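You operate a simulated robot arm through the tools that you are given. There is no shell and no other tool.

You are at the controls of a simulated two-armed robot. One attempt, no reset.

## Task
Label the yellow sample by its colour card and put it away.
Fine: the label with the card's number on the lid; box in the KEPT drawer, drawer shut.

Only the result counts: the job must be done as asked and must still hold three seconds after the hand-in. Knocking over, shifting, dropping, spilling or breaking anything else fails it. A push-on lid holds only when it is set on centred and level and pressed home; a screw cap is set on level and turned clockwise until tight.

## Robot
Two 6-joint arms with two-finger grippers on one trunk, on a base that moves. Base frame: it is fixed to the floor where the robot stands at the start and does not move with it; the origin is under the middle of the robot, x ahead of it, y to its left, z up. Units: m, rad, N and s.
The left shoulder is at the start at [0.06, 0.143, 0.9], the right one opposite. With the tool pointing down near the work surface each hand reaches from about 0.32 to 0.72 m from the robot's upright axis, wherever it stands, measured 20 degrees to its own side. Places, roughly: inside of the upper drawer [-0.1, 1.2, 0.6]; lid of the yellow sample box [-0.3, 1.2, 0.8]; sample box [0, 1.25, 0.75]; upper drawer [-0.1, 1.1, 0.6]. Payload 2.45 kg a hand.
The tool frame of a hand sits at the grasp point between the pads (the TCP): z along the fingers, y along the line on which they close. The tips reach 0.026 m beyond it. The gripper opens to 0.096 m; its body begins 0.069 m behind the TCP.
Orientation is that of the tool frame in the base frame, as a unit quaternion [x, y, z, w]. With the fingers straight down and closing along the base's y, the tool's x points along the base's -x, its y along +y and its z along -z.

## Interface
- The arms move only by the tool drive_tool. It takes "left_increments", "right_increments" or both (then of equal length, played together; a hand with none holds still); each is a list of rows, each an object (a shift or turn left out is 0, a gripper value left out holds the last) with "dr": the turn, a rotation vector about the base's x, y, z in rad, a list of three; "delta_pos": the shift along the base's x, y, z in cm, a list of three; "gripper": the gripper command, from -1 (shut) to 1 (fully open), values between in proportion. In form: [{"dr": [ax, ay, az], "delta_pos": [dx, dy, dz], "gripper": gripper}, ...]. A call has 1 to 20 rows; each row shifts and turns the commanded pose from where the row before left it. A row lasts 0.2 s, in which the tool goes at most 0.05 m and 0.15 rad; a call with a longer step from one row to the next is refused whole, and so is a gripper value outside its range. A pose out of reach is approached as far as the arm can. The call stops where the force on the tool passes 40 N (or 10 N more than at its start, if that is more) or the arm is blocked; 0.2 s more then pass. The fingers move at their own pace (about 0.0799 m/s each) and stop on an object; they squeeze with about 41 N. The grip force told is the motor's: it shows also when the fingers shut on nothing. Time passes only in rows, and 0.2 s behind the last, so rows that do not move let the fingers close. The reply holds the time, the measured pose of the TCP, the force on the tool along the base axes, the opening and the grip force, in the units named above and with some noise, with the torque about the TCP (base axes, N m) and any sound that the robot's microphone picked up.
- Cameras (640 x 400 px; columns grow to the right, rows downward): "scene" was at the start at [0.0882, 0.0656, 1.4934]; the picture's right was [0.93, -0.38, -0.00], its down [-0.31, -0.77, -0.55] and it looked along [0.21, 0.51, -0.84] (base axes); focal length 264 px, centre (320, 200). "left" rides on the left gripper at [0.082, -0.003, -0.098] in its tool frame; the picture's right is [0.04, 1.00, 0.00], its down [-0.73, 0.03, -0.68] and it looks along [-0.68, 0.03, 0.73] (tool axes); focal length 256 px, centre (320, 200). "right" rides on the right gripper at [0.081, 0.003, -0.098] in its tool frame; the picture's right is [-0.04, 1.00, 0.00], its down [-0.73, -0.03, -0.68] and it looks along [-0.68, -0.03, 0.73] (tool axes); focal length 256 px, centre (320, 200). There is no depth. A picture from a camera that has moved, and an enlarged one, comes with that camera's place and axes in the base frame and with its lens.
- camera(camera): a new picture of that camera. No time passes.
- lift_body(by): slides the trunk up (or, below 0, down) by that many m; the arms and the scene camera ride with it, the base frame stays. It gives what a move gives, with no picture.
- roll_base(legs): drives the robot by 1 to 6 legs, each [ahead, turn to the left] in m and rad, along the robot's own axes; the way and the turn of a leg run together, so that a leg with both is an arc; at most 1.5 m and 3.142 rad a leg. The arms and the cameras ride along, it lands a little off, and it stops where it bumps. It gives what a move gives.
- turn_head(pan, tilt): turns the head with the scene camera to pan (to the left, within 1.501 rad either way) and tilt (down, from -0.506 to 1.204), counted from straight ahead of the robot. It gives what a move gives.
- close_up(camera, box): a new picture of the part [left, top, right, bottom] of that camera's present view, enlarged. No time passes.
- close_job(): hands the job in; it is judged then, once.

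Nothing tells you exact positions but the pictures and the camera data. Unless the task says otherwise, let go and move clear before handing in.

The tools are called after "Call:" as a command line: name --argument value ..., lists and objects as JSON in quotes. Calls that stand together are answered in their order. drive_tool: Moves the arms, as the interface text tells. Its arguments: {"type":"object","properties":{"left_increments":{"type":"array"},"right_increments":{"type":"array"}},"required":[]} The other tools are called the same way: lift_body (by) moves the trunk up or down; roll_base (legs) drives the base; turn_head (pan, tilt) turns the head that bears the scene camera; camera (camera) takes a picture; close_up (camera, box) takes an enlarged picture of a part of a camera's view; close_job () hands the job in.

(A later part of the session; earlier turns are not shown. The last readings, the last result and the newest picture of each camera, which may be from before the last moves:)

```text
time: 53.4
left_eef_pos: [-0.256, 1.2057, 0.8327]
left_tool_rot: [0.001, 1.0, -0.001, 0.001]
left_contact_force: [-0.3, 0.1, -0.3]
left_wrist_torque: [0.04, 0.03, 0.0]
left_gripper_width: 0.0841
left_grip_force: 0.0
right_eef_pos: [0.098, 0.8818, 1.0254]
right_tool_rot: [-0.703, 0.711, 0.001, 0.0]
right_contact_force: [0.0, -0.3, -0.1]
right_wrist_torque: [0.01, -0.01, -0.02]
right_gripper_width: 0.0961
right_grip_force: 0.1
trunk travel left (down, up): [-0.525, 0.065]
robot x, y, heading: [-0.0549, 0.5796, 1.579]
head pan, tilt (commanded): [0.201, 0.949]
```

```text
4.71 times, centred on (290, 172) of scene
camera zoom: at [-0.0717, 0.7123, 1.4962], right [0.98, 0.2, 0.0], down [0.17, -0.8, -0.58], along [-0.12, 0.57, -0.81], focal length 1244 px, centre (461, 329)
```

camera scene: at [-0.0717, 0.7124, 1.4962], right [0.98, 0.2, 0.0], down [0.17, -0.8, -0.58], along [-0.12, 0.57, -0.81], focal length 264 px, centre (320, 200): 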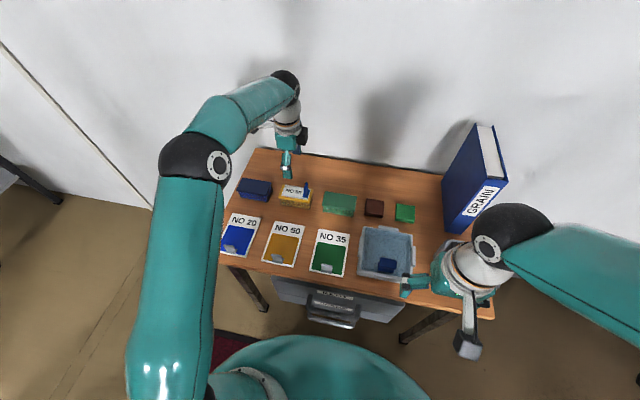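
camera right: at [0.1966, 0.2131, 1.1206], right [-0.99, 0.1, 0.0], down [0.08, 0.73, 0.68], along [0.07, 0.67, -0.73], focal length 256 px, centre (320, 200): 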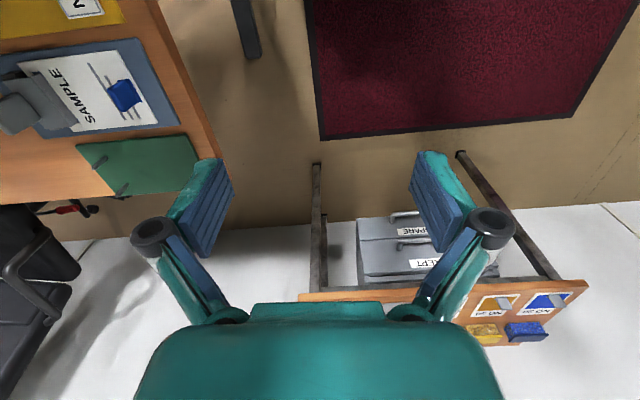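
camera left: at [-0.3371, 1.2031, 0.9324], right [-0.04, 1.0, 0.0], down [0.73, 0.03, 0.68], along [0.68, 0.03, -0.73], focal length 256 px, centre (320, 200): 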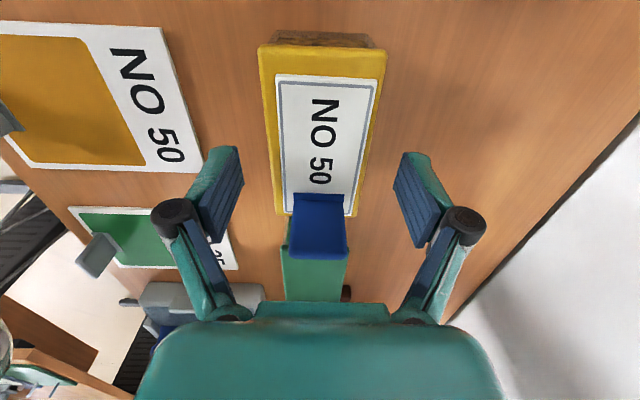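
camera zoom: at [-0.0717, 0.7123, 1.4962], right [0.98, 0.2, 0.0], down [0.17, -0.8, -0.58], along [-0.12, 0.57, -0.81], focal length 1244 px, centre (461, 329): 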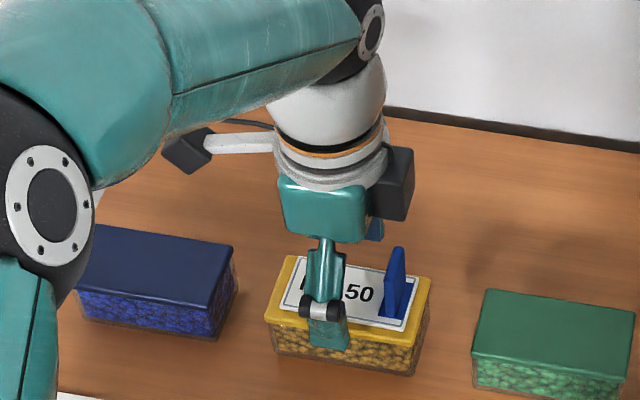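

A dark module on the hand's +x side is above the fin but higher than the palm, so it clears it by about 2–3 cm at grasp height. Continuing down.

Call:
drive_tool --left_increments '[{"delta_pos": [0, 0.05, -2]}, {"delta_pos": [0, 0, -1.2]}, {"delta_pos": [0, 0, 0]}]'

Call:
camera --camera "left"

Call:
close_up --camera "scene" --box '[255, 140, 335, 210]'

```text
time: 54.2
left_eef_pos: [-0.2538, 1.2067, 0.8021]
left_tool_rot: [0.001, 1.0, 0.001, 0.001]
left_contact_force: [0.1, -0.8, -1.5]
left_wrist_torque: [-0.01, 0.0, 0.01]
left_gripper_width: 0.0841
left_grip_force: 0.1
right_eef_pos: [0.0982, 0.8819, 1.0244]
right_tool_rot: [-0.703, 0.711, 0.0, -0.001]
right_contact_force: [-0.4, -0.7, -0.6]
right_wrist_torque: [-0.04, 0.03, 0.0]
right_gripper_width: 0.0959
right_grip_force: 0.0
trunk travel left (down, up): [-0.525, 0.065]
robot x, y, heading: [-0.0623, 0.5827, 1.578]
head pan, tilt (commanded): [0.201, 0.949]
```

```text
taken
camera left: at [-0.3365, 1.2028, 0.9009], right [-0.04, 1.0, 0.0], down [0.73, 0.03, 0.68], along [0.68, 0.03, -0.73], focal length 256 px, centre (320, 200)
```

left: 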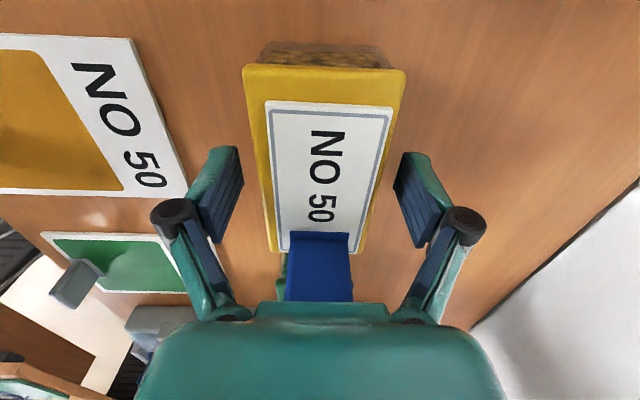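

```text
5.71 times, centred on (295, 175) of scene
camera zoom: at [-0.0717, 0.7125, 1.4962], right [0.98, 0.2, 0.0], down [0.17, -0.8, -0.58], along [-0.12, 0.57, -0.81], focal length 1511 px, centre (463, 343)
```

zoom: 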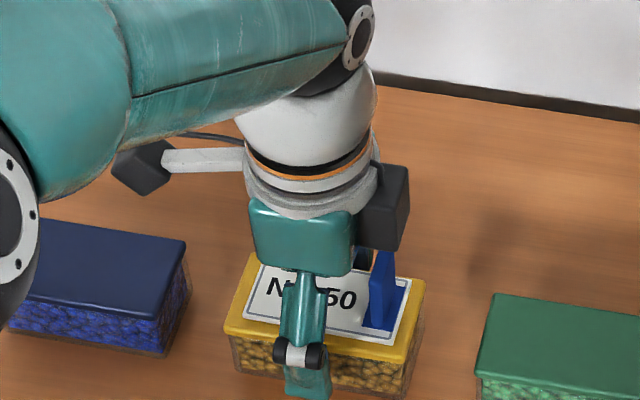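

Call:
drive_tool --left_increments '[{"delta_pos": [-0.2, 0, -0.5]}, {"delta_pos": [0, 0, -0.3]}, {"delta_pos": [0, 0, 0]}]'

Call:
camera --camera "left"

Call:
close_up --camera "left" --box '[190, 40, 450, 310]'

```text
time: 55.0
left_eef_pos: [-0.2568, 1.2068, 0.7935]
left_tool_rot: [0.001, 1.0, 0.0, 0.001]
left_contact_force: [-0.3, -0.7, 1.0]
left_wrist_torque: [-0.02, -0.04, 0.01]
left_gripper_width: 0.084
left_grip_force: 0.1
right_eef_pos: [0.0988, 0.8824, 1.0246]
right_tool_rot: [-0.703, 0.711, -0.001, 0.0]
right_contact_force: [0.7, -0.2, 0.1]
right_wrist_torque: [0.0, -0.02, 0.02]
right_gripper_width: 0.0959
right_grip_force: 0.0
trunk travel left (down, up): [-0.525, 0.065]
robot x, y, heading: [-0.0542, 0.5785, 1.576]
head pan, tilt (commanded): [0.201, 0.949]
```

```text
taken
camera left: at [-0.339, 1.2047, 0.8922], right [-0.04, 1.0, 0.0], down [0.73, 0.03, 0.68], along [0.68, 0.03, -0.73], focal length 256 px, centre (320, 200)
```

left: 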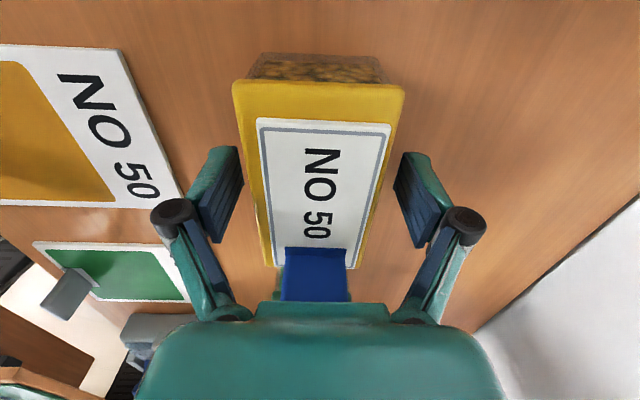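

```text
1.48 times, centred on (320, 175) of left
camera zoom: at [-0.339, 1.2047, 0.8922], right [-0.04, 1.0, 0.0], down [0.73, 0.03, 0.68], along [0.68, 0.03, -0.73], focal length 379 px, centre (320, 237)
```

zoom: 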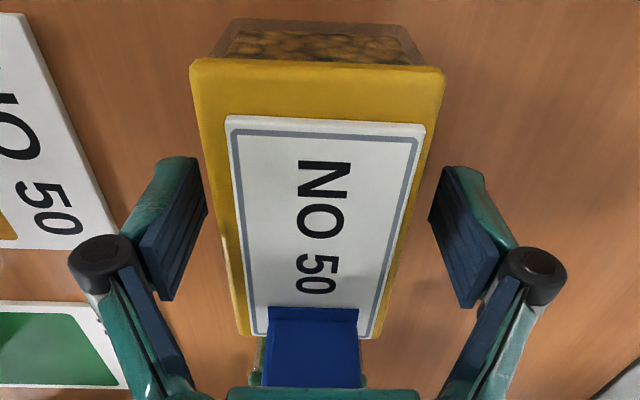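

Fingers straddle the box evenly. Closing the gripper.

Call:
drive_tool --left_increments '[{"gripper": 0.3}, {"gripper": 0.2}, {"gripper": -1}, {"delta_pos": [0, 0, 0]}, {"delta_pos": [0, 0, 0]}]'

Call:
camera --camera "left"

```text
time: 56.2
left_eef_pos: [-0.2563, 1.2082, 0.7937]
left_tool_rot: [0.001, 1.0, 0.001, 0.001]
left_contact_force: [0.4, -1.7, 2.8]
left_wrist_torque: [-0.23, 0.01, -0.03]
left_gripper_width: 0.0574
left_grip_force: 41.1
right_eef_pos: [0.0978, 0.8821, 1.0243]
right_tool_rot: [-0.703, 0.711, 0.0, 0.0]
right_contact_force: [0.6, 0.2, 0.0]
right_wrist_torque: [-0.02, -0.02, 0.0]
right_gripper_width: 0.0961
right_grip_force: 0.0
trunk travel left (down, up): [-0.525, 0.065]
robot x, y, heading: [-0.0564, 0.5852, 1.572]
head pan, tilt (commanded): [0.201, 0.949]
```

```text
taken
camera left: at [-0.339, 1.2044, 0.8926], right [-0.04, 1.0, 0.0], down [0.73, 0.03, 0.68], along [0.68, 0.03, -0.73], focal length 256 px, centre (320, 200)
```

left: 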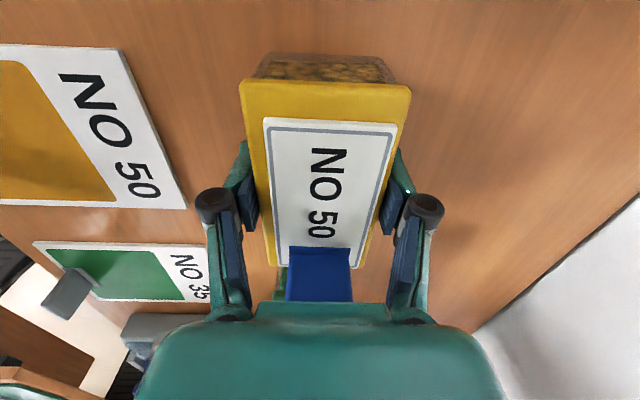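

Gripped at 57.4 mm. Lifting slowly by 2 cm and checking that the body comes with the lid.

Call:
drive_tool --left_increments '[{"delta_pos": [0, 0, 0.5]}, {"delta_pos": [0, 0, 0.5]}, {"delta_pos": [0, 0, 1]}, {"delta_pos": [0, 0, 0]}]'

Call:
camera --camera "left"

Call:
close_up --camera "scene" --box '[255, 140, 335, 210]'

```text
time: 57.2
left_eef_pos: [-0.2579, 1.2071, 0.8131]
left_tool_rot: [0.001, 1.0, 0.0, 0.001]
left_contact_force: [0.8, 0.5, -2.3]
left_wrist_torque: [0.01, 0.02, 0.06]
left_gripper_width: 0.0575
left_grip_force: 41.0
right_eef_pos: [0.0977, 0.8828, 1.0239]
right_tool_rot: [-0.703, 0.712, -0.001, -0.001]
right_contact_force: [0.2, 0.5, 0.1]
right_wrist_torque: [0.0, 0.01, 0.04]
right_gripper_width: 0.0961
right_grip_force: 0.1
trunk travel left (down, up): [-0.525, 0.065]
robot x, y, heading: [-0.056, 0.5787, 1.576]
head pan, tilt (commanded): [0.201, 0.949]
```

```text
taken
camera left: at [-0.3404, 1.2044, 0.9119], right [-0.04, 1.0, 0.0], down [0.73, 0.03, 0.68], along [0.68, 0.03, -0.73], focal length 256 px, centre (320, 200)
```

left: 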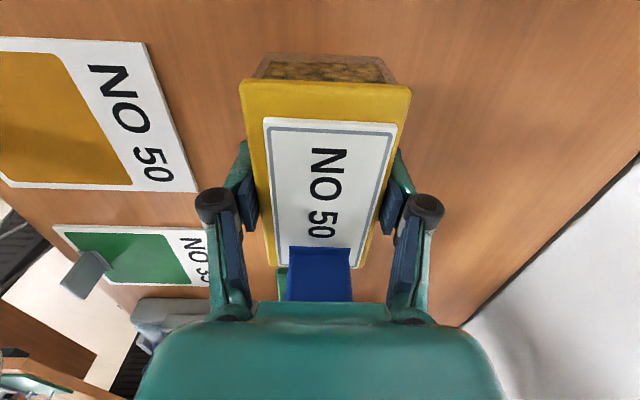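

```text
5.71 times, centred on (295, 175) of scene
camera zoom: at [-0.0718, 0.713, 1.4961], right [0.98, 0.2, 0.0], down [0.17, -0.8, -0.58], along [-0.12, 0.57, -0.81], focal length 1511 px, centre (463, 343)
```

zoom: 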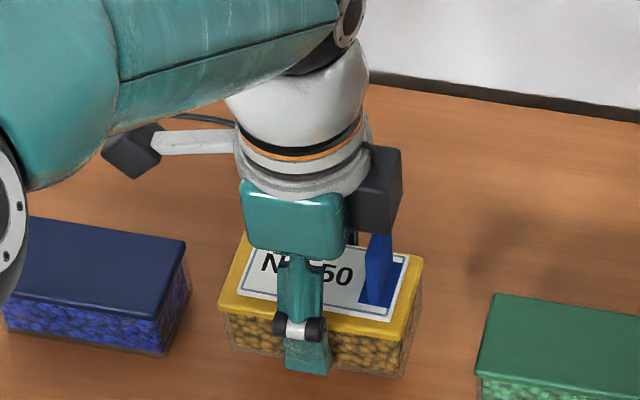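

The whole box comes up with its lid (about 0.23 kg). I'll raise it, draw it back over the table edge, then back the base off to make room for the drawer.

Call:
drive_tool --left_increments '[{"delta_pos": [0, 0, 3]}, {"delta_pos": [0, 0, 3]}, {"delta_pos": [0, 0, 4]}, {"delta_pos": [0, -1, 4]}, {"delta_pos": [0, -4, 1]}, {"delta_pos": [0, -4, 0]}, {"delta_pos": [0, -4, 0]}, {"delta_pos": [0, -4, 0]}, {"delta_pos": [0, -4, 0]}, {"delta_pos": [0, 0, 0]}]'

Call:
camera --camera "scene"

Call:
camera --camera "left"

```text
time: 59.4
left_eef_pos: [-0.2568, 0.9966, 0.9625]
left_tool_rot: [0.001, 1.0, 0.0, 0.001]
left_contact_force: [-0.7, 1.2, -3.3]
left_wrist_torque: [0.01, 0.01, -0.02]
left_gripper_width: 0.0572
left_grip_force: 41.3
right_eef_pos: [0.0986, 0.8822, 1.0236]
right_tool_rot: [-0.702, 0.712, -0.001, 0.0]
right_contact_force: [-0.1, 0.6, 0.3]
right_wrist_torque: [0.0, 0.02, 0.01]
right_gripper_width: 0.0963
right_grip_force: 0.1
trunk travel left (down, up): [-0.525, 0.065]
robot x, y, heading: [-0.0564, 0.5797, 1.57]
head pan, tilt (commanded): [0.201, 0.949]
```

```text
taken
camera scene: at [-0.0717, 0.7135, 1.4961], right [0.98, 0.2, 0.0], down [0.17, -0.8, -0.58], along [-0.12, 0.57, -0.81], focal length 264 px, centre (320, 200)
```

scene: 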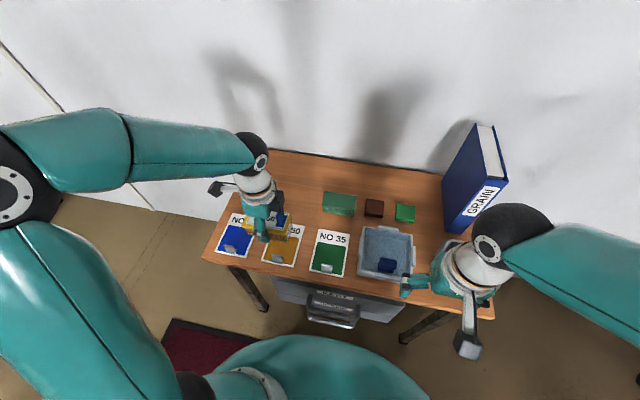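

```text
taken
camera left: at [-0.3391, 0.9948, 1.0609], right [-0.04, 1.0, 0.0], down [0.73, 0.03, 0.68], along [0.68, 0.03, -0.73], focal length 256 px, centre (320, 200)
```

left: 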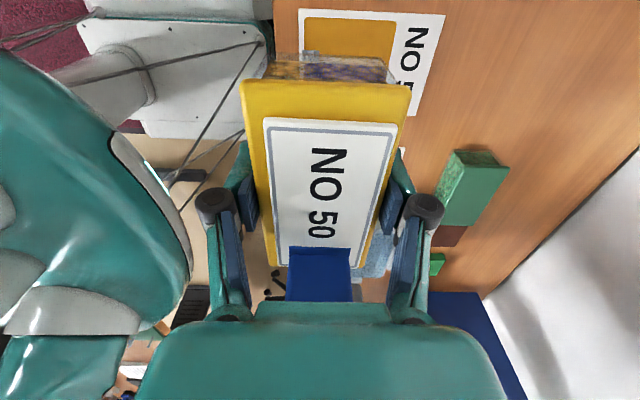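

Box and label are secure. Rolling the base back about 0.33 m.

Call:
roll_base --legs '[[-0.33, 0]]'

Call:
turn_head --pan 0.0 --tilt 0.75

Call:
camera --camera "scene"

Call:
close_up --camera "scene" --box '[220, 130, 420, 260]'

```text
time: 61.6
left_eef_pos: [-0.2565, 0.6612, 0.9627]
left_tool_rot: [-0.003, 1.0, 0.001, 0.001]
left_contact_force: [0.1, -0.2, -1.4]
left_wrist_torque: [0.01, 0.0, 0.0]
left_gripper_width: 0.0574
left_grip_force: 40.9
right_eef_pos: [0.0986, 0.5465, 1.0251]
right_tool_rot: [-0.705, 0.71, 0.0, 0.0]
right_contact_force: [0.5, -1.0, 0.4]
right_wrist_torque: [0.04, -0.01, 0.01]
right_gripper_width: 0.096
right_grip_force: 0.0
trunk travel left (down, up): [-0.525, 0.065]
robot x, y, heading: [-0.0549, 0.2468, 1.585]
head pan, tilt (commanded): [0.201, 0.949]
```

```text
time: 62.4
left_eef_pos: [-0.2572, 0.662, 0.9636]
left_tool_rot: [-0.002, 1.0, 0.0, 0.001]
left_contact_force: [-0.2, -0.6, -2.9]
left_wrist_torque: [0.04, -0.05, -0.01]
left_gripper_width: 0.0574
left_grip_force: 41.1
right_eef_pos: [0.0992, 0.5471, 1.0255]
right_tool_rot: [-0.705, 0.71, -0.001, 0.0]
right_contact_force: [0.2, 0.5, 0.4]
right_wrist_torque: [-0.02, 0.02, 0.02]
right_gripper_width: 0.0961
right_grip_force: 0.1
trunk travel left (down, up): [-0.525, 0.065]
robot x, y, heading: [-0.0524, 0.243, 1.581]
head pan, tilt (commanded): [0.0, 0.75]
```

```text
taken
camera scene: at [-0.0563, 0.3896, 1.5116], right [1.0, 0.01, 0.0], down [0.01, -0.68, -0.73], along [-0.01, 0.73, -0.68], focal length 264 px, centre (320, 200)
```

scene: 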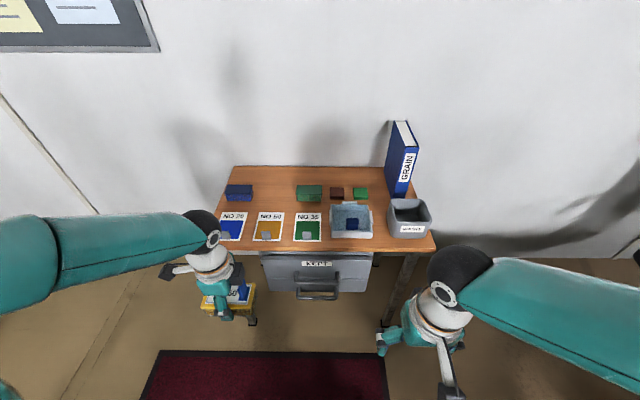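

```text
3.08 times, centred on (320, 195) of scene
camera zoom: at [-0.0563, 0.3896, 1.5116], right [1.0, 0.01, 0.0], down [0.01, -0.68, -0.73], along [-0.01, 0.73, -0.68], focal length 814 px, centre (320, 215)
```

zoom: 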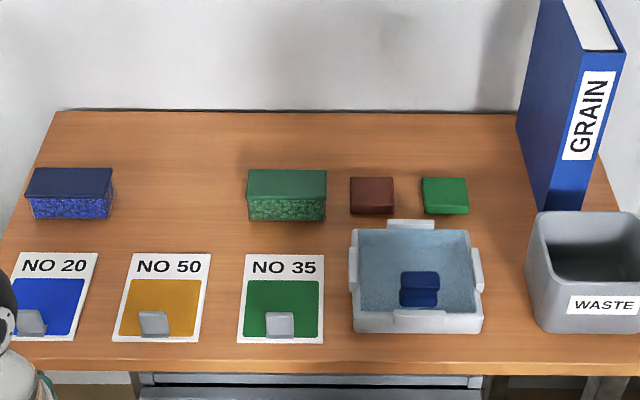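

Call:
close_up --camera "scene" --box '[245, 240, 395, 320]'

Call:
camera --camera "right"

Call:
close_up --camera "right" --box '[250, 90, 560, 300]'

```text
4.27 times, centred on (320, 280) of scene
camera zoom: at [-0.0563, 0.3896, 1.5116], right [1.0, 0.01, 0.0], down [0.01, -0.68, -0.73], along [-0.01, 0.73, -0.68], focal length 1128 px, centre (320, -141)
```

zoom: 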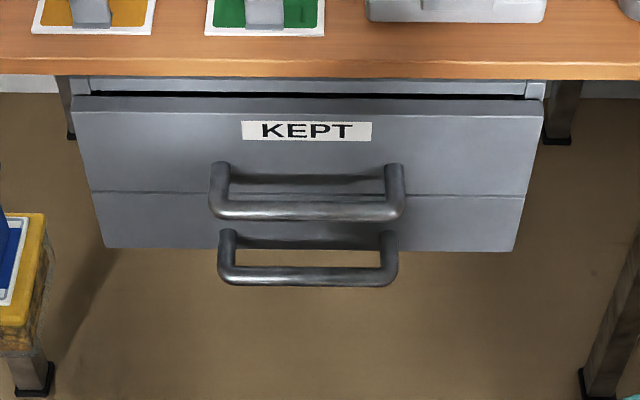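

```text
taken
camera right: at [0.0945, 0.4671, 1.1228], right [-1.0, 0.05, 0.0], down [0.03, 0.73, 0.68], along [0.03, 0.68, -0.73], focal length 256 px, centre (320, 200)
```

right: 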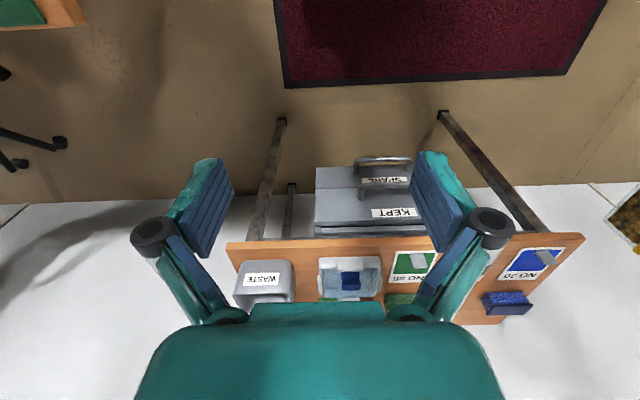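

```text
1.90 times, centred on (405, 195) of right
camera zoom: at [0.0945, 0.4671, 1.1228], right [-1.0, 0.05, 0.0], down [0.03, 0.73, 0.68], along [0.03, 0.68, -0.73], focal length 488 px, centre (158, 210)
```

zoom: 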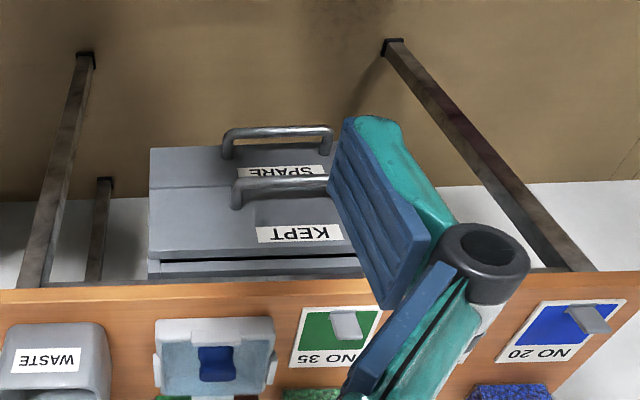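

The other boxes and cards are undisturbed. The KEPT handle bar is at about (-0.07, 0.905, 0.61), spanning x -0.16…+0.01. I'll lower the trunk 0.15 m, keep the left hand high, and turn the right hand for a 45° grasp of the bar.

Call:
lift_body --by -0.15

Call:
drive_tool --left_increments '[{"delta_pos": [-1, 0, 2]}, {"delta_pos": [-1, 0, 2]}, {"delta_pos": [-1, 0, 2]}, {"delta_pos": [-1, 0, 2]}, {}, {}, {}, {}, {}, {}, {}, {}]' --right_increments '[{"delta_pos": [0, 2, 0], "dr": [0, 0, 0.143]}, {"delta_pos": [0, 2, 0], "dr": [0, 0, 0.143]}, {"delta_pos": [0, 2, 0], "dr": [0, 0, 0.143]}, {"dr": [0, 0, 0.143]}, {"dr": [0, 0, 0.143]}, {"dr": [0, 0, 0.143]}, {"dr": [0, 0, 0.143]}, {"dr": [0, 0, 0.143]}, {"dr": [0, 0, 0.143]}, {"dr": [0, 0, 0.143]}, {"dr": [0, 0, 0.143]}, {"delta_pos": [0, 0, 0]}]'

Call:
camera --camera "scene"

```text
time: 64.1
left_eef_pos: [-0.2565, 0.6623, 0.814]
left_tool_rot: [-0.002, 1.0, 0.0, 0.001]
left_contact_force: [-0.2, 0.5, -2.7]
left_wrist_torque: [-0.01, 0.01, 0.03]
left_gripper_width: 0.0574
left_grip_force: 41.2
right_eef_pos: [0.0984, 0.5481, 0.876]
right_tool_rot: [-0.705, 0.709, 0.001, 0.001]
right_contact_force: [0.0, -0.5, 0.8]
right_wrist_torque: [0.01, 0.02, 0.02]
right_gripper_width: 0.096
right_grip_force: 0.0
trunk travel left (down, up): [-0.375, 0.215]
robot x, y, heading: [-0.0534, 0.2463, 1.58]
head pan, tilt (commanded): [0.0, 0.75]
```

```text
time: 66.7
left_eef_pos: [-0.2966, 0.6614, 0.8948]
left_tool_rot: [-0.003, 1.0, -0.001, 0.002]
left_contact_force: [-0.5, -0.1, -3.0]
left_wrist_torque: [0.01, -0.01, -0.01]
left_gripper_width: 0.0573
left_grip_force: 41.0
right_eef_pos: [0.0984, 0.6087, 0.8751]
right_tool_rot: [1.0, -0.002, -0.001, 0.0]
right_contact_force: [-0.6, 1.3, 1.3]
right_wrist_torque: [0.02, 0.0, 0.01]
right_gripper_width: 0.096
right_grip_force: 0.0
trunk travel left (down, up): [-0.375, 0.215]
robot x, y, heading: [-0.0564, 0.2435, 1.583]
head pan, tilt (commanded): [0.0, 0.75]
```

```text
taken
camera scene: at [-0.0562, 0.3894, 1.3617], right [1.0, 0.01, 0.0], down [0.01, -0.68, -0.73], along [-0.01, 0.73, -0.68], focal length 264 px, centre (320, 200)
```

scene: 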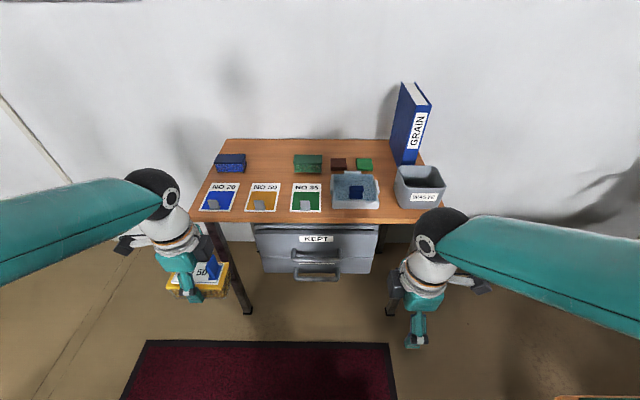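

Call:
drive_tool --right_increments '[{"dr": [0.131, 0, 0], "gripper": -0.1}, {"dr": [0.131, 0, 0]}, {"dr": [0.131, 0, 0]}, {"dr": [0.131, 0, 0]}, {"dr": [0.131, 0, 0]}, {"dr": [0.131, 0, 0]}, {"delta_pos": [-3, 3, -2]}, {"delta_pos": [-3, 3, -3]}, {"delta_pos": [-3, 3, -3]}, {"delta_pos": [-3, 3, -3]}, {"delta_pos": [-2, 3, -3]}, {"delta_pos": [0, 0, 0]}]'

Call:
camera --camera "right"

Call:
camera --camera "scene"

Call:
close_up --camera "scene" --box '[240, 200, 400, 300]'

```text
refused: row 8 steps farther than a row can; nothing moved
```

```text
taken
camera right: at [0.1801, 0.6058, 0.973], right [-0.04, -1.0, 0.0], down [-0.73, 0.03, 0.68], along [-0.68, 0.03, -0.73], focal length 256 px, centre (320, 200)
```

right: 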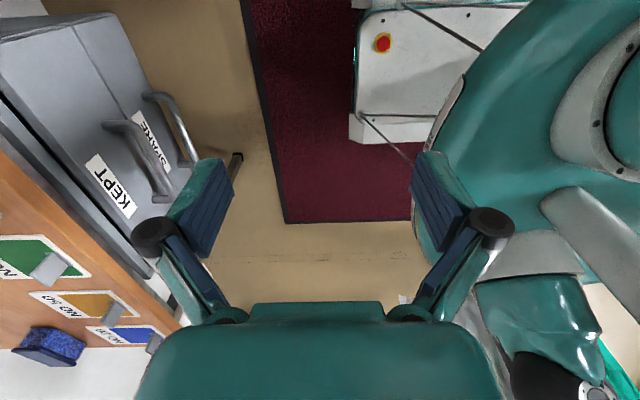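

```text
taken
camera scene: at [-0.0562, 0.3894, 1.3617], right [1.0, 0.01, 0.0], down [0.01, -0.68, -0.73], along [-0.01, 0.73, -0.68], focal length 264 px, centre (320, 200)
```

scene: 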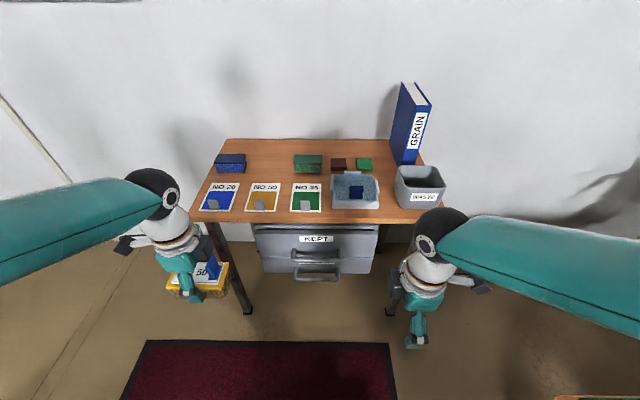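

```text
4.00 times, centred on (320, 250) of scene
camera zoom: at [-0.0562, 0.3894, 1.3617], right [1.0, 0.01, 0.0], down [0.01, -0.68, -0.73], along [-0.01, 0.73, -0.68], focal length 1058 px, centre (320, 0)
```

zoom: 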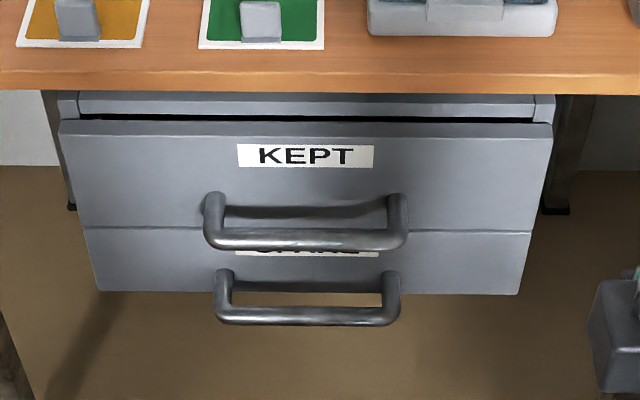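

Handle bar refined to (-0.0735, 0.907, 0.603). I tilt the right hand 45° and go to a pre-grasp point 9 cm short of the bar.

Call:
drive_tool --right_increments '[{"dr": [0.131, 0, 0], "gripper": -0.1}, {"dr": [0.131, 0, 0]}, {"dr": [0.131, 0, 0]}, {"dr": [0.131, 0, 0]}, {"dr": [0.131, 0, 0]}, {"dr": [0.131, 0, 0]}, {"delta_pos": [-1.98, 2.88, -2.55]}, {"delta_pos": [-1.98, 2.88, -2.55]}, {"delta_pos": [-1.98, 2.88, -2.55]}, {"delta_pos": [-1.98, 2.88, -2.55]}, {"delta_pos": [-1.98, 2.88, -2.55]}, {"delta_pos": [-1.98, 2.88, -2.55]}, {"delta_pos": [-1.98, 2.88, -2.55]}, {"delta_pos": [-1.98, 2.88, -2.55]}, {"delta_pos": [0, 0, 0]}]'

Call:
camera --camera "right"

Call:
camera --camera "scene"

```text
time: 69.9
left_eef_pos: [-0.2966, 0.6622, 0.8949]
left_tool_rot: [-0.002, 1.0, 0.0, 0.001]
left_contact_force: [0.5, -0.5, -2.7]
left_wrist_torque: [0.01, -0.02, -0.01]
left_gripper_width: 0.0573
left_grip_force: 41.2
right_eef_pos: [-0.0664, 0.8749, 0.7058]
right_tool_rot: [0.924, -0.003, -0.001, -0.382]
right_contact_force: [-0.5, 0.9, -0.2]
right_wrist_torque: [-0.01, 0.0, 0.0]
right_gripper_width: 0.043
right_grip_force: 0.0
right hand out of reach, approached as far as the arm can: row 5, 6
trunk travel left (down, up): [-0.375, 0.215]
robot x, y, heading: [-0.0588, 0.245, 1.58]
head pan, tilt (commanded): [0.0, 0.75]
```

```text
taken
camera right: at [0.0141, 0.8035, 0.7721], right [-0.05, -0.71, -0.71], down [-0.73, -0.46, 0.5], along [-0.68, 0.54, -0.5], focal length 256 px, centre (320, 200)
```

right: 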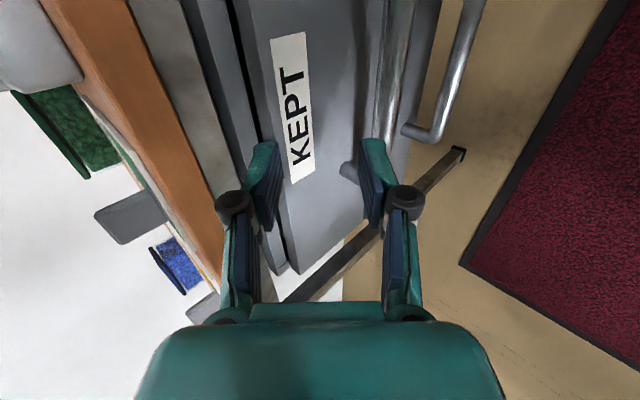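

```text
taken
camera scene: at [-0.0563, 0.3894, 1.3618], right [1.0, 0.01, 0.0], down [0.01, -0.68, -0.73], along [-0.01, 0.73, -0.68], focal length 264 px, centre (320, 200)
```

scene: 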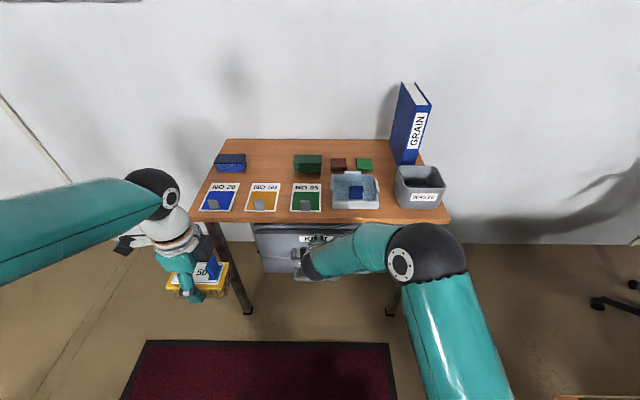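

The hand is 5 cm off perpendicular to the approach line (the tilt displaced it). I shift it onto the line and look again.

Call:
drive_tool --right_increments '[{"delta_pos": [0.3, -1.6, -1.95]}, {"delta_pos": [0.3, -1.6, -1.95]}, {"delta_pos": [0, 0, 0]}]'

Call:
camera --camera "right"

Call:
close_up --camera "right" --box '[200, 0, 440, 260]'

```text
time: 70.7
left_eef_pos: [-0.2964, 0.6618, 0.8949]
left_tool_rot: [-0.002, 1.0, 0.001, 0.001]
left_contact_force: [-0.2, 0.3, -2.6]
left_wrist_torque: [0.02, 0.01, -0.01]
left_gripper_width: 0.0573
left_grip_force: 41.1
right_eef_pos: [-0.063, 0.8424, 0.6657]
right_tool_rot: [0.924, -0.002, -0.001, -0.383]
right_contact_force: [-0.7, -0.8, 0.4]
right_wrist_torque: [0.0, 0.01, 0.02]
right_gripper_width: 0.0432
right_grip_force: 0.2
trunk travel left (down, up): [-0.375, 0.215]
robot x, y, heading: [-0.0565, 0.2464, 1.582]
head pan, tilt (commanded): [0.0, 0.75]
```

```text
taken
camera right: at [0.018, 0.7714, 0.7314], right [-0.05, -0.71, -0.71], down [-0.73, -0.46, 0.5], along [-0.68, 0.54, -0.5], focal length 256 px, centre (320, 200)
```

right: 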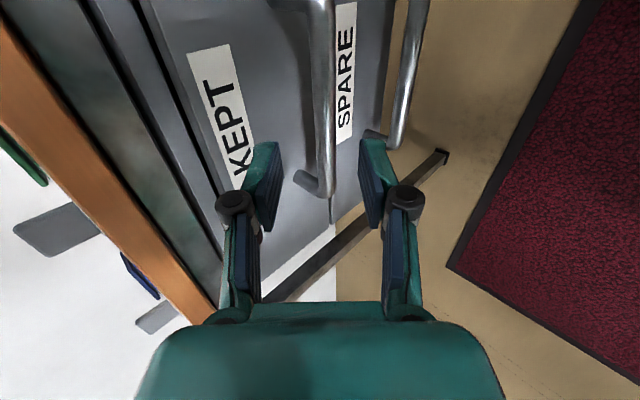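

```text
1.54 times, centred on (320, 130) of right
camera zoom: at [0.018, 0.7714, 0.7314], right [-0.05, -0.71, -0.71], down [-0.73, -0.46, 0.5], along [-0.68, 0.54, -0.5], focal length 394 px, centre (320, 308)
```

zoom: 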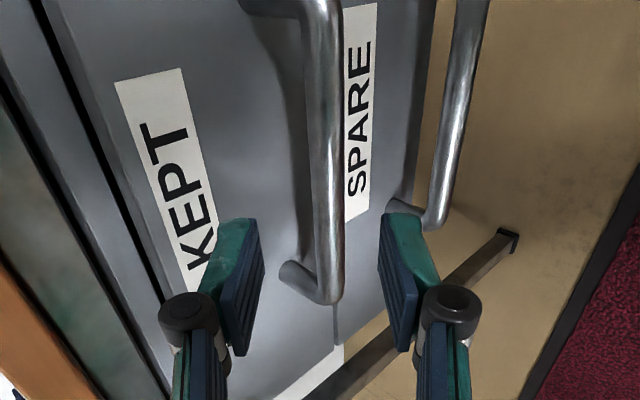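

The bar is centred between the fingers. Advancing 6 cm along the tool axis.

Call:
drive_tool --right_increments '[{"delta_pos": [0, 1.41, -1.41]}, {"delta_pos": [0, 1.41, -1.41]}, {"delta_pos": [0, 1.41, -1.41]}, {"delta_pos": [0, 0, 0]}]'

Call:
camera --camera "right"

```text
time: 71.7
left_eef_pos: [-0.2967, 0.6631, 0.8942]
left_tool_rot: [-0.002, 1.0, 0.0, 0.001]
left_contact_force: [-0.3, -0.2, -3.5]
left_wrist_torque: [0.04, -0.03, 0.0]
left_gripper_width: 0.0572
left_grip_force: 40.4
right_eef_pos: [-0.0625, 0.884, 0.6242]
right_tool_rot: [0.924, -0.002, -0.001, -0.383]
right_contact_force: [0.8, 0.7, -0.3]
right_wrist_torque: [0.0, 0.04, 0.0]
right_gripper_width: 0.0434
right_grip_force: 0.0
trunk travel left (down, up): [-0.375, 0.215]
robot x, y, heading: [-0.0548, 0.2448, 1.579]
head pan, tilt (commanded): [0.0, 0.75]
```

```text
taken
camera right: at [0.0179, 0.8122, 0.6895], right [-0.05, -0.71, -0.71], down [-0.73, -0.46, 0.5], along [-0.68, 0.54, -0.5], focal length 256 px, centre (320, 200)
```

right: 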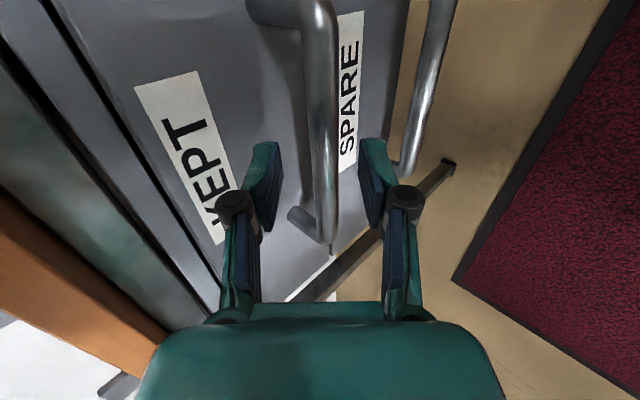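

Call:
drive_tool --right_increments '[{"delta_pos": [0, 1.0, -1.0]}, {"delta_pos": [0, 0.85, -0.85]}, {"delta_pos": [0, 0, 0]}]'

Call:
camera --camera "right"

```text
time: 72.5
left_eef_pos: [-0.2972, 0.6625, 0.8951]
left_tool_rot: [-0.002, 1.0, 0.001, 0.001]
left_contact_force: [-0.5, -0.2, -2.4]
left_wrist_torque: [-0.01, 0.0, 0.0]
left_gripper_width: 0.0574
left_grip_force: 41.1
right_eef_pos: [-0.0641, 0.903, 0.6047]
right_tool_rot: [0.924, -0.003, -0.002, -0.383]
right_contact_force: [0.2, 0.6, -0.7]
right_wrist_torque: [0.01, 0.03, 0.03]
right_gripper_width: 0.0434
right_grip_force: 0.1
trunk travel left (down, up): [-0.375, 0.215]
robot x, y, heading: [-0.0545, 0.2462, 1.578]
head pan, tilt (commanded): [0.0, 0.75]
```

```text
taken
camera right: at [0.017, 0.8313, 0.6709], right [-0.05, -0.71, -0.71], down [-0.73, -0.46, 0.5], along [-0.68, 0.54, -0.5], focal length 256 px, centre (320, 200)
```

right: 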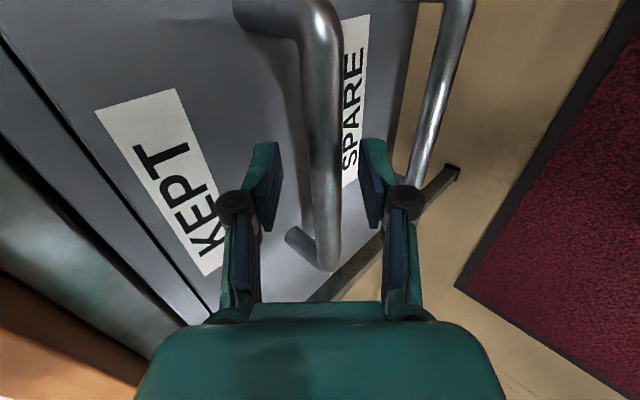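

The bar is between the pads. Closing the right gripper on it.

Call:
drive_tool --right_increments '[{"gripper": -1}, {}, {}, {}]'

Call:
camera --camera "right"

```text
time: 73.5
left_eef_pos: [-0.2962, 0.6618, 0.894]
left_tool_rot: [-0.002, 1.0, 0.001, 0.001]
left_contact_force: [0.0, -0.2, -3.0]
left_wrist_torque: [0.0, -0.05, -0.01]
left_gripper_width: 0.0575
left_grip_force: 40.8
right_eef_pos: [-0.0642, 0.902, 0.602]
right_tool_rot: [0.925, -0.002, -0.001, -0.381]
right_contact_force: [1.9, -15.2, -12.1]
right_wrist_torque: [-0.25, -0.4, 0.15]
right_gripper_width: 0.0174
right_grip_force: 42.7
trunk travel left (down, up): [-0.375, 0.215]
robot x, y, heading: [-0.0583, 0.2456, 1.585]
head pan, tilt (commanded): [0.0, 0.75]
```

```text
taken
camera right: at [0.017, 0.8298, 0.6691], right [-0.04, -0.71, -0.7], down [-0.73, -0.45, 0.51], along [-0.68, 0.54, -0.5], focal length 256 px, centre (320, 200)
```

right: 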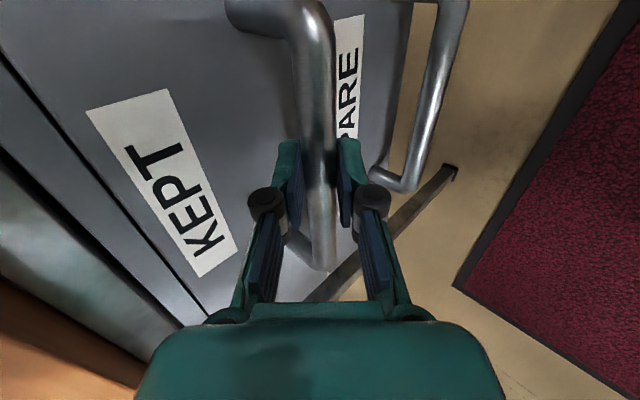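

Bar gripped (17.4 mm). Pulling the drawer open gently along -y.

Call:
drive_tool --right_increments '[{"delta_pos": [0, -0.5, -0.1]}, {"delta_pos": [0, -1, 0]}, {"delta_pos": [0, -1.5, 0]}, {"delta_pos": [0, -1.5, 0]}, {}]'

Call:
camera --camera "right"

```text
time: 74.7
left_eef_pos: [-0.297, 0.6632, 0.8939]
left_tool_rot: [-0.002, 1.0, -0.001, 0.0]
left_contact_force: [-0.1, 0.5, -1.9]
left_wrist_torque: [0.0, 0.02, 0.01]
left_gripper_width: 0.0573
left_grip_force: 41.3
right_eef_pos: [-0.0644, 0.8599, 0.6018]
right_tool_rot: [0.924, -0.003, -0.001, -0.382]
right_contact_force: [-2.2, -3.4, -16.4]
right_wrist_torque: [-0.22, -0.61, -0.19]
right_gripper_width: 0.0174
right_grip_force: 42.5
trunk travel left (down, up): [-0.375, 0.215]
robot x, y, heading: [-0.0585, 0.2452, 1.588]
head pan, tilt (commanded): [0.0, 0.75]
```

```text
taken
camera right: at [0.017, 0.7889, 0.6689], right [-0.04, -0.71, -0.7], down [-0.73, -0.46, 0.5], along [-0.68, 0.54, -0.5], focal length 256 px, centre (320, 200)
```

right: 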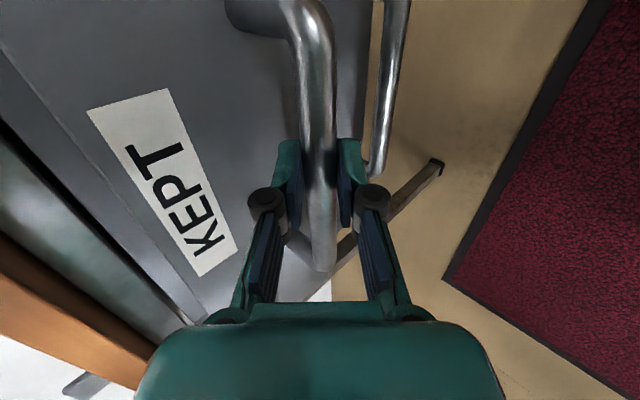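

Opened ~4 cm with low force. Continuing the pull.

Call:
drive_tool --right_increments '[{"delta_pos": [0, -1.5, -0.1]}, {"delta_pos": [0, -1.5, 0]}, {"delta_pos": [0, -1.5, 0]}, {"delta_pos": [0, -1.5, 0]}, {"delta_pos": [0, -1.5, 0]}, {"delta_pos": [0, -1.5, 0]}, {}]'

Call:
camera --camera "scene"

Call:
camera --camera "right"

```text
time: 76.3
left_eef_pos: [-0.2968, 0.6615, 0.8935]
left_tool_rot: [-0.003, 1.0, 0.0, 0.002]
left_contact_force: [0.1, 0.9, -4.0]
left_wrist_torque: [0.02, 0.01, 0.01]
left_gripper_width: 0.0574
left_grip_force: 41.1
right_eef_pos: [-0.0636, 0.7681, 0.6015]
right_tool_rot: [0.924, -0.002, -0.001, -0.382]
right_contact_force: [-10.9, -3.4, -10.1]
right_wrist_torque: [-0.2, 0.3, 0.61]
right_gripper_width: 0.0172
right_grip_force: 42.4
trunk travel left (down, up): [-0.375, 0.215]
robot x, y, heading: [-0.0541, 0.2441, 1.582]
head pan, tilt (commanded): [0.0, 0.75]
```

```text
taken
camera scene: at [-0.057, 0.3903, 1.3617], right [1.0, 0.01, 0.0], down [0.01, -0.68, -0.73], along [-0.01, 0.73, -0.68], focal length 264 px, centre (320, 200)
```

scene: 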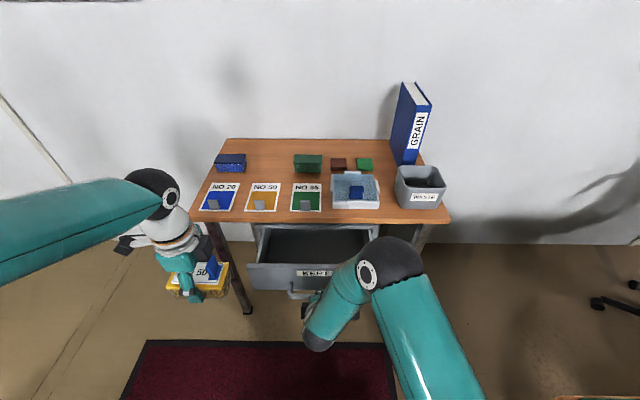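

```text
taken
camera right: at [0.0173, 0.6974, 0.669], right [-0.04, -0.71, -0.7], down [-0.73, -0.46, 0.5], along [-0.68, 0.54, -0.5], focal length 256 px, centre (320, 200)
```

right: 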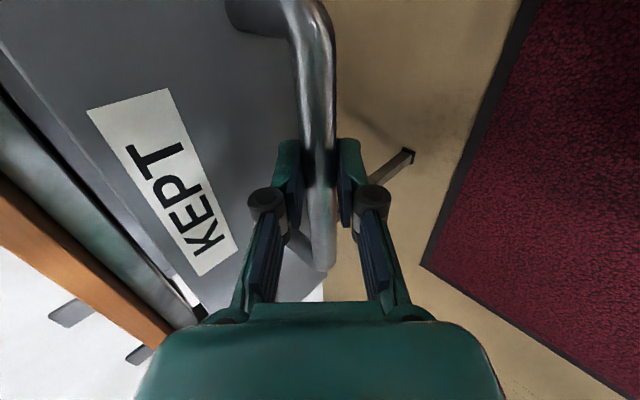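

Drawer is open ~13 cm and visibly empty. Pulling ~9 cm more.

Call:
drive_tool --right_increments '[{"delta_pos": [0, -1.5, 0]}, {"delta_pos": [0, -1.5, 0]}, {"delta_pos": [0, -1.5, 0]}, {"delta_pos": [0, -1.5, 0]}, {"delta_pos": [0, -1.5, 0]}, {"delta_pos": [0, -1.5, 0]}, {}]'

Call:
camera --camera "scene"

Call:
close_up --camera "scene" --box '[220, 190, 420, 330]'

```text
time: 77.9
left_eef_pos: [-0.2975, 0.6621, 0.8951]
left_tool_rot: [-0.001, 1.0, 0.0, 0.002]
left_contact_force: [0.3, -0.3, -3.1]
left_wrist_torque: [0.03, 0.02, 0.02]
left_gripper_width: 0.0571
left_grip_force: 41.3
right_eef_pos: [-0.0644, 0.678, 0.6038]
right_tool_rot: [0.924, -0.005, -0.002, -0.383]
right_contact_force: [-16.0, -2.3, 7.1]
right_wrist_torque: [-0.03, 0.0, 0.74]
right_gripper_width: 0.0172
right_grip_force: 42.5
trunk travel left (down, up): [-0.375, 0.215]
robot x, y, heading: [-0.0547, 0.2436, 1.582]
head pan, tilt (commanded): [0.0, 0.75]
```

```text
taken
camera scene: at [-0.0573, 0.3888, 1.3619], right [1.0, 0.01, 0.0], down [0.01, -0.68, -0.73], along [-0.01, 0.73, -0.68], focal length 264 px, centre (320, 200)
```

scene: 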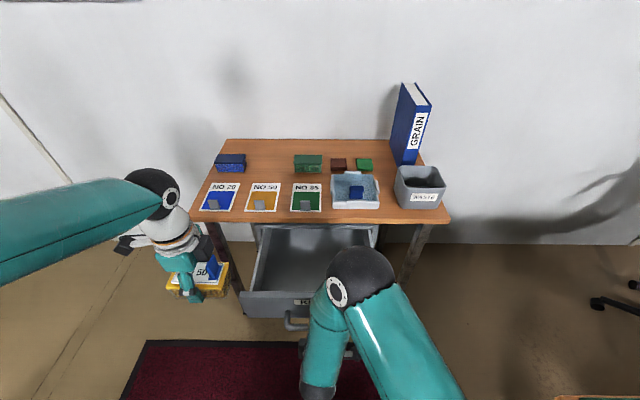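

```text
2.86 times, centred on (320, 260) of scene
camera zoom: at [-0.0573, 0.3888, 1.3619], right [1.0, 0.01, 0.0], down [0.01, -0.68, -0.73], along [-0.01, 0.73, -0.68], focal length 756 px, centre (320, 29)
```

zoom: 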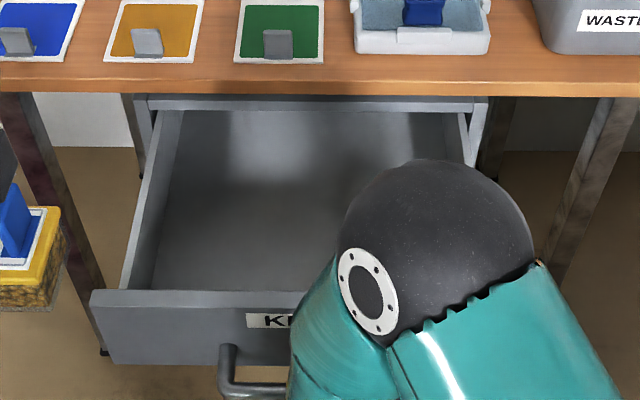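

The drawer is open 22 cm. I'll try a few more centimetres for clearance to the table edge.

Call:
drive_tool --right_increments '[{"delta_pos": [0.1, -1.2, 0]}, {"delta_pos": [0, -1.2, 0]}, {"delta_pos": [0, -1.2, 0]}, {}]'

```text
time: 78.8
left_eef_pos: [-0.2981, 0.663, 0.8944]
left_tool_rot: [-0.002, 1.0, 0.0, 0.002]
left_contact_force: [0.6, 0.1, -2.6]
left_wrist_torque: [0.02, 0.0, 0.0]
left_gripper_width: 0.0575
left_grip_force: 41.2
right_eef_pos: [-0.0443, 0.6606, 0.6045]
right_tool_rot: [0.922, -0.04, 0.0, -0.384]
right_contact_force: [-20.8, -5.0, -12.5]
right_wrist_torque: [-0.26, 0.2, 1.7]
right_gripper_width: 0.0187
right_grip_force: 43.9
trunk travel left (down, up): [-0.375, 0.215]
robot x, y, heading: [-0.0553, 0.2443, 1.584]
head pan, tilt (commanded): [0.0, 0.75]
stopped in row 4 (right hand): the force on the tool passed its limit at 41 N (the readings are from after the stop); the commanded pose is now the measured one
```

The pull stopped at about 24 cm – enough. I release the handle and back the right hand away along its axis.

Call:
drive_tool --right_increments '[{"gripper": -0.1}, {}, {}]'

Call:
camera --camera "right"

Call:
camera --camera "scene"

```text
time: 79.6
left_eef_pos: [-0.2976, 0.6627, 0.8945]
left_tool_rot: [-0.002, 1.0, 0.0, 0.001]
left_contact_force: [0.4, 0.1, -1.7]
left_wrist_torque: [-0.01, -0.04, -0.01]
left_gripper_width: 0.0577
left_grip_force: 41.1
right_eef_pos: [-0.0415, 0.6598, 0.6026]
right_tool_rot: [0.922, -0.043, 0.003, -0.385]
right_contact_force: [0.9, 0.7, -0.3]
right_wrist_torque: [-0.01, 0.03, 0.05]
right_gripper_width: 0.0433
right_grip_force: 0.1
trunk travel left (down, up): [-0.375, 0.215]
robot x, y, heading: [-0.0571, 0.2454, 1.583]
head pan, tilt (commanded): [0.0, 0.75]
```

```text
taken
camera right: at [0.0357, 0.5813, 0.6677], right [-0.12, -0.7, -0.71], down [-0.76, -0.4, 0.52], along [-0.64, 0.6, -0.48], focal length 256 px, centre (320, 200)
```

right: 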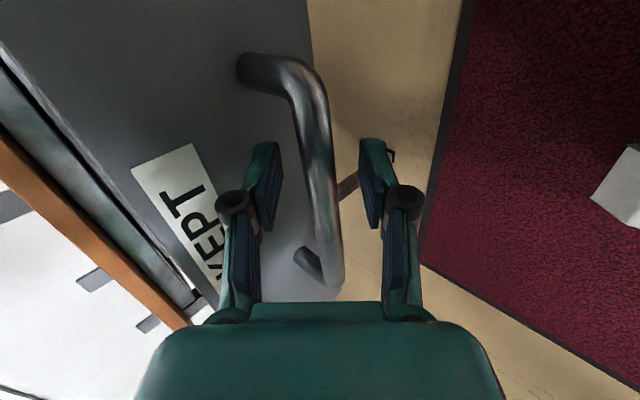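

```text
taken
camera scene: at [-0.0562, 0.3897, 1.3618], right [1.0, 0.01, 0.0], down [0.01, -0.68, -0.73], along [-0.01, 0.73, -0.68], focal length 264 px, centre (320, 200)
```

scene: 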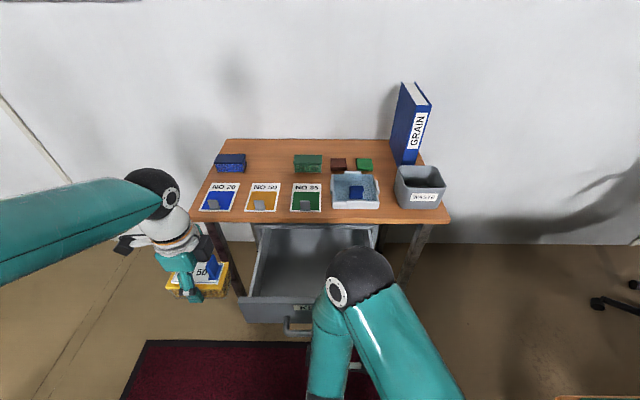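

Call:
drive_tool --right_increments '[{"delta_pos": [-0.06, -1.06, 1.05]}, {"delta_pos": [-0.06, -1.06, 1.05]}, {}]'

Call:
camera --camera "right"

```text
time: 80.6
left_eef_pos: [-0.2971, 0.6625, 0.8978]
left_tool_rot: [-0.002, 1.0, 0.0, 0.0]
left_contact_force: [0.1, -0.1, -3.7]
left_wrist_torque: [0.03, 0.04, 0.0]
left_gripper_width: 0.0575
left_grip_force: 41.1
right_eef_pos: [-0.0189, 0.64, 0.6155]
right_tool_rot: [0.925, -0.075, 0.019, -0.371]
right_contact_force: [-0.6, -0.7, -0.2]
right_wrist_torque: [0.0, -0.01, -0.02]
right_gripper_width: 0.0431
right_grip_force: 0.1
trunk travel left (down, up): [-0.375, 0.215]
robot x, y, heading: [-0.0525, 0.2445, 1.583]
head pan, tilt (commanded): [0.0, 0.75]
stopped in row 3 (right hand): the arm was blocked; the commanded pose is now the measured one
```

```text
taken
camera right: at [0.0526, 0.5593, 0.6823], right [-0.16, -0.71, -0.69], down [-0.78, -0.33, 0.53], along [-0.6, 0.62, -0.5], focal length 256 px, centre (320, 200)
```

right: 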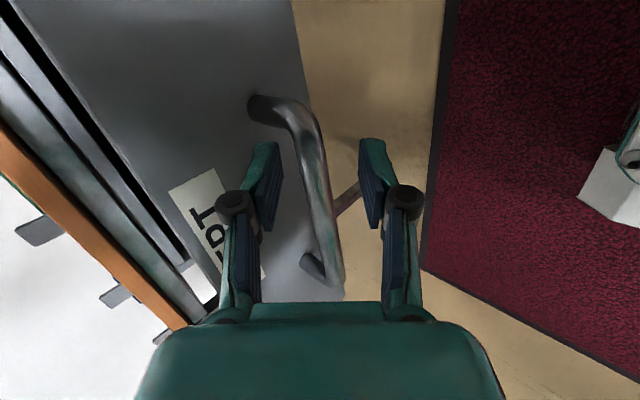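

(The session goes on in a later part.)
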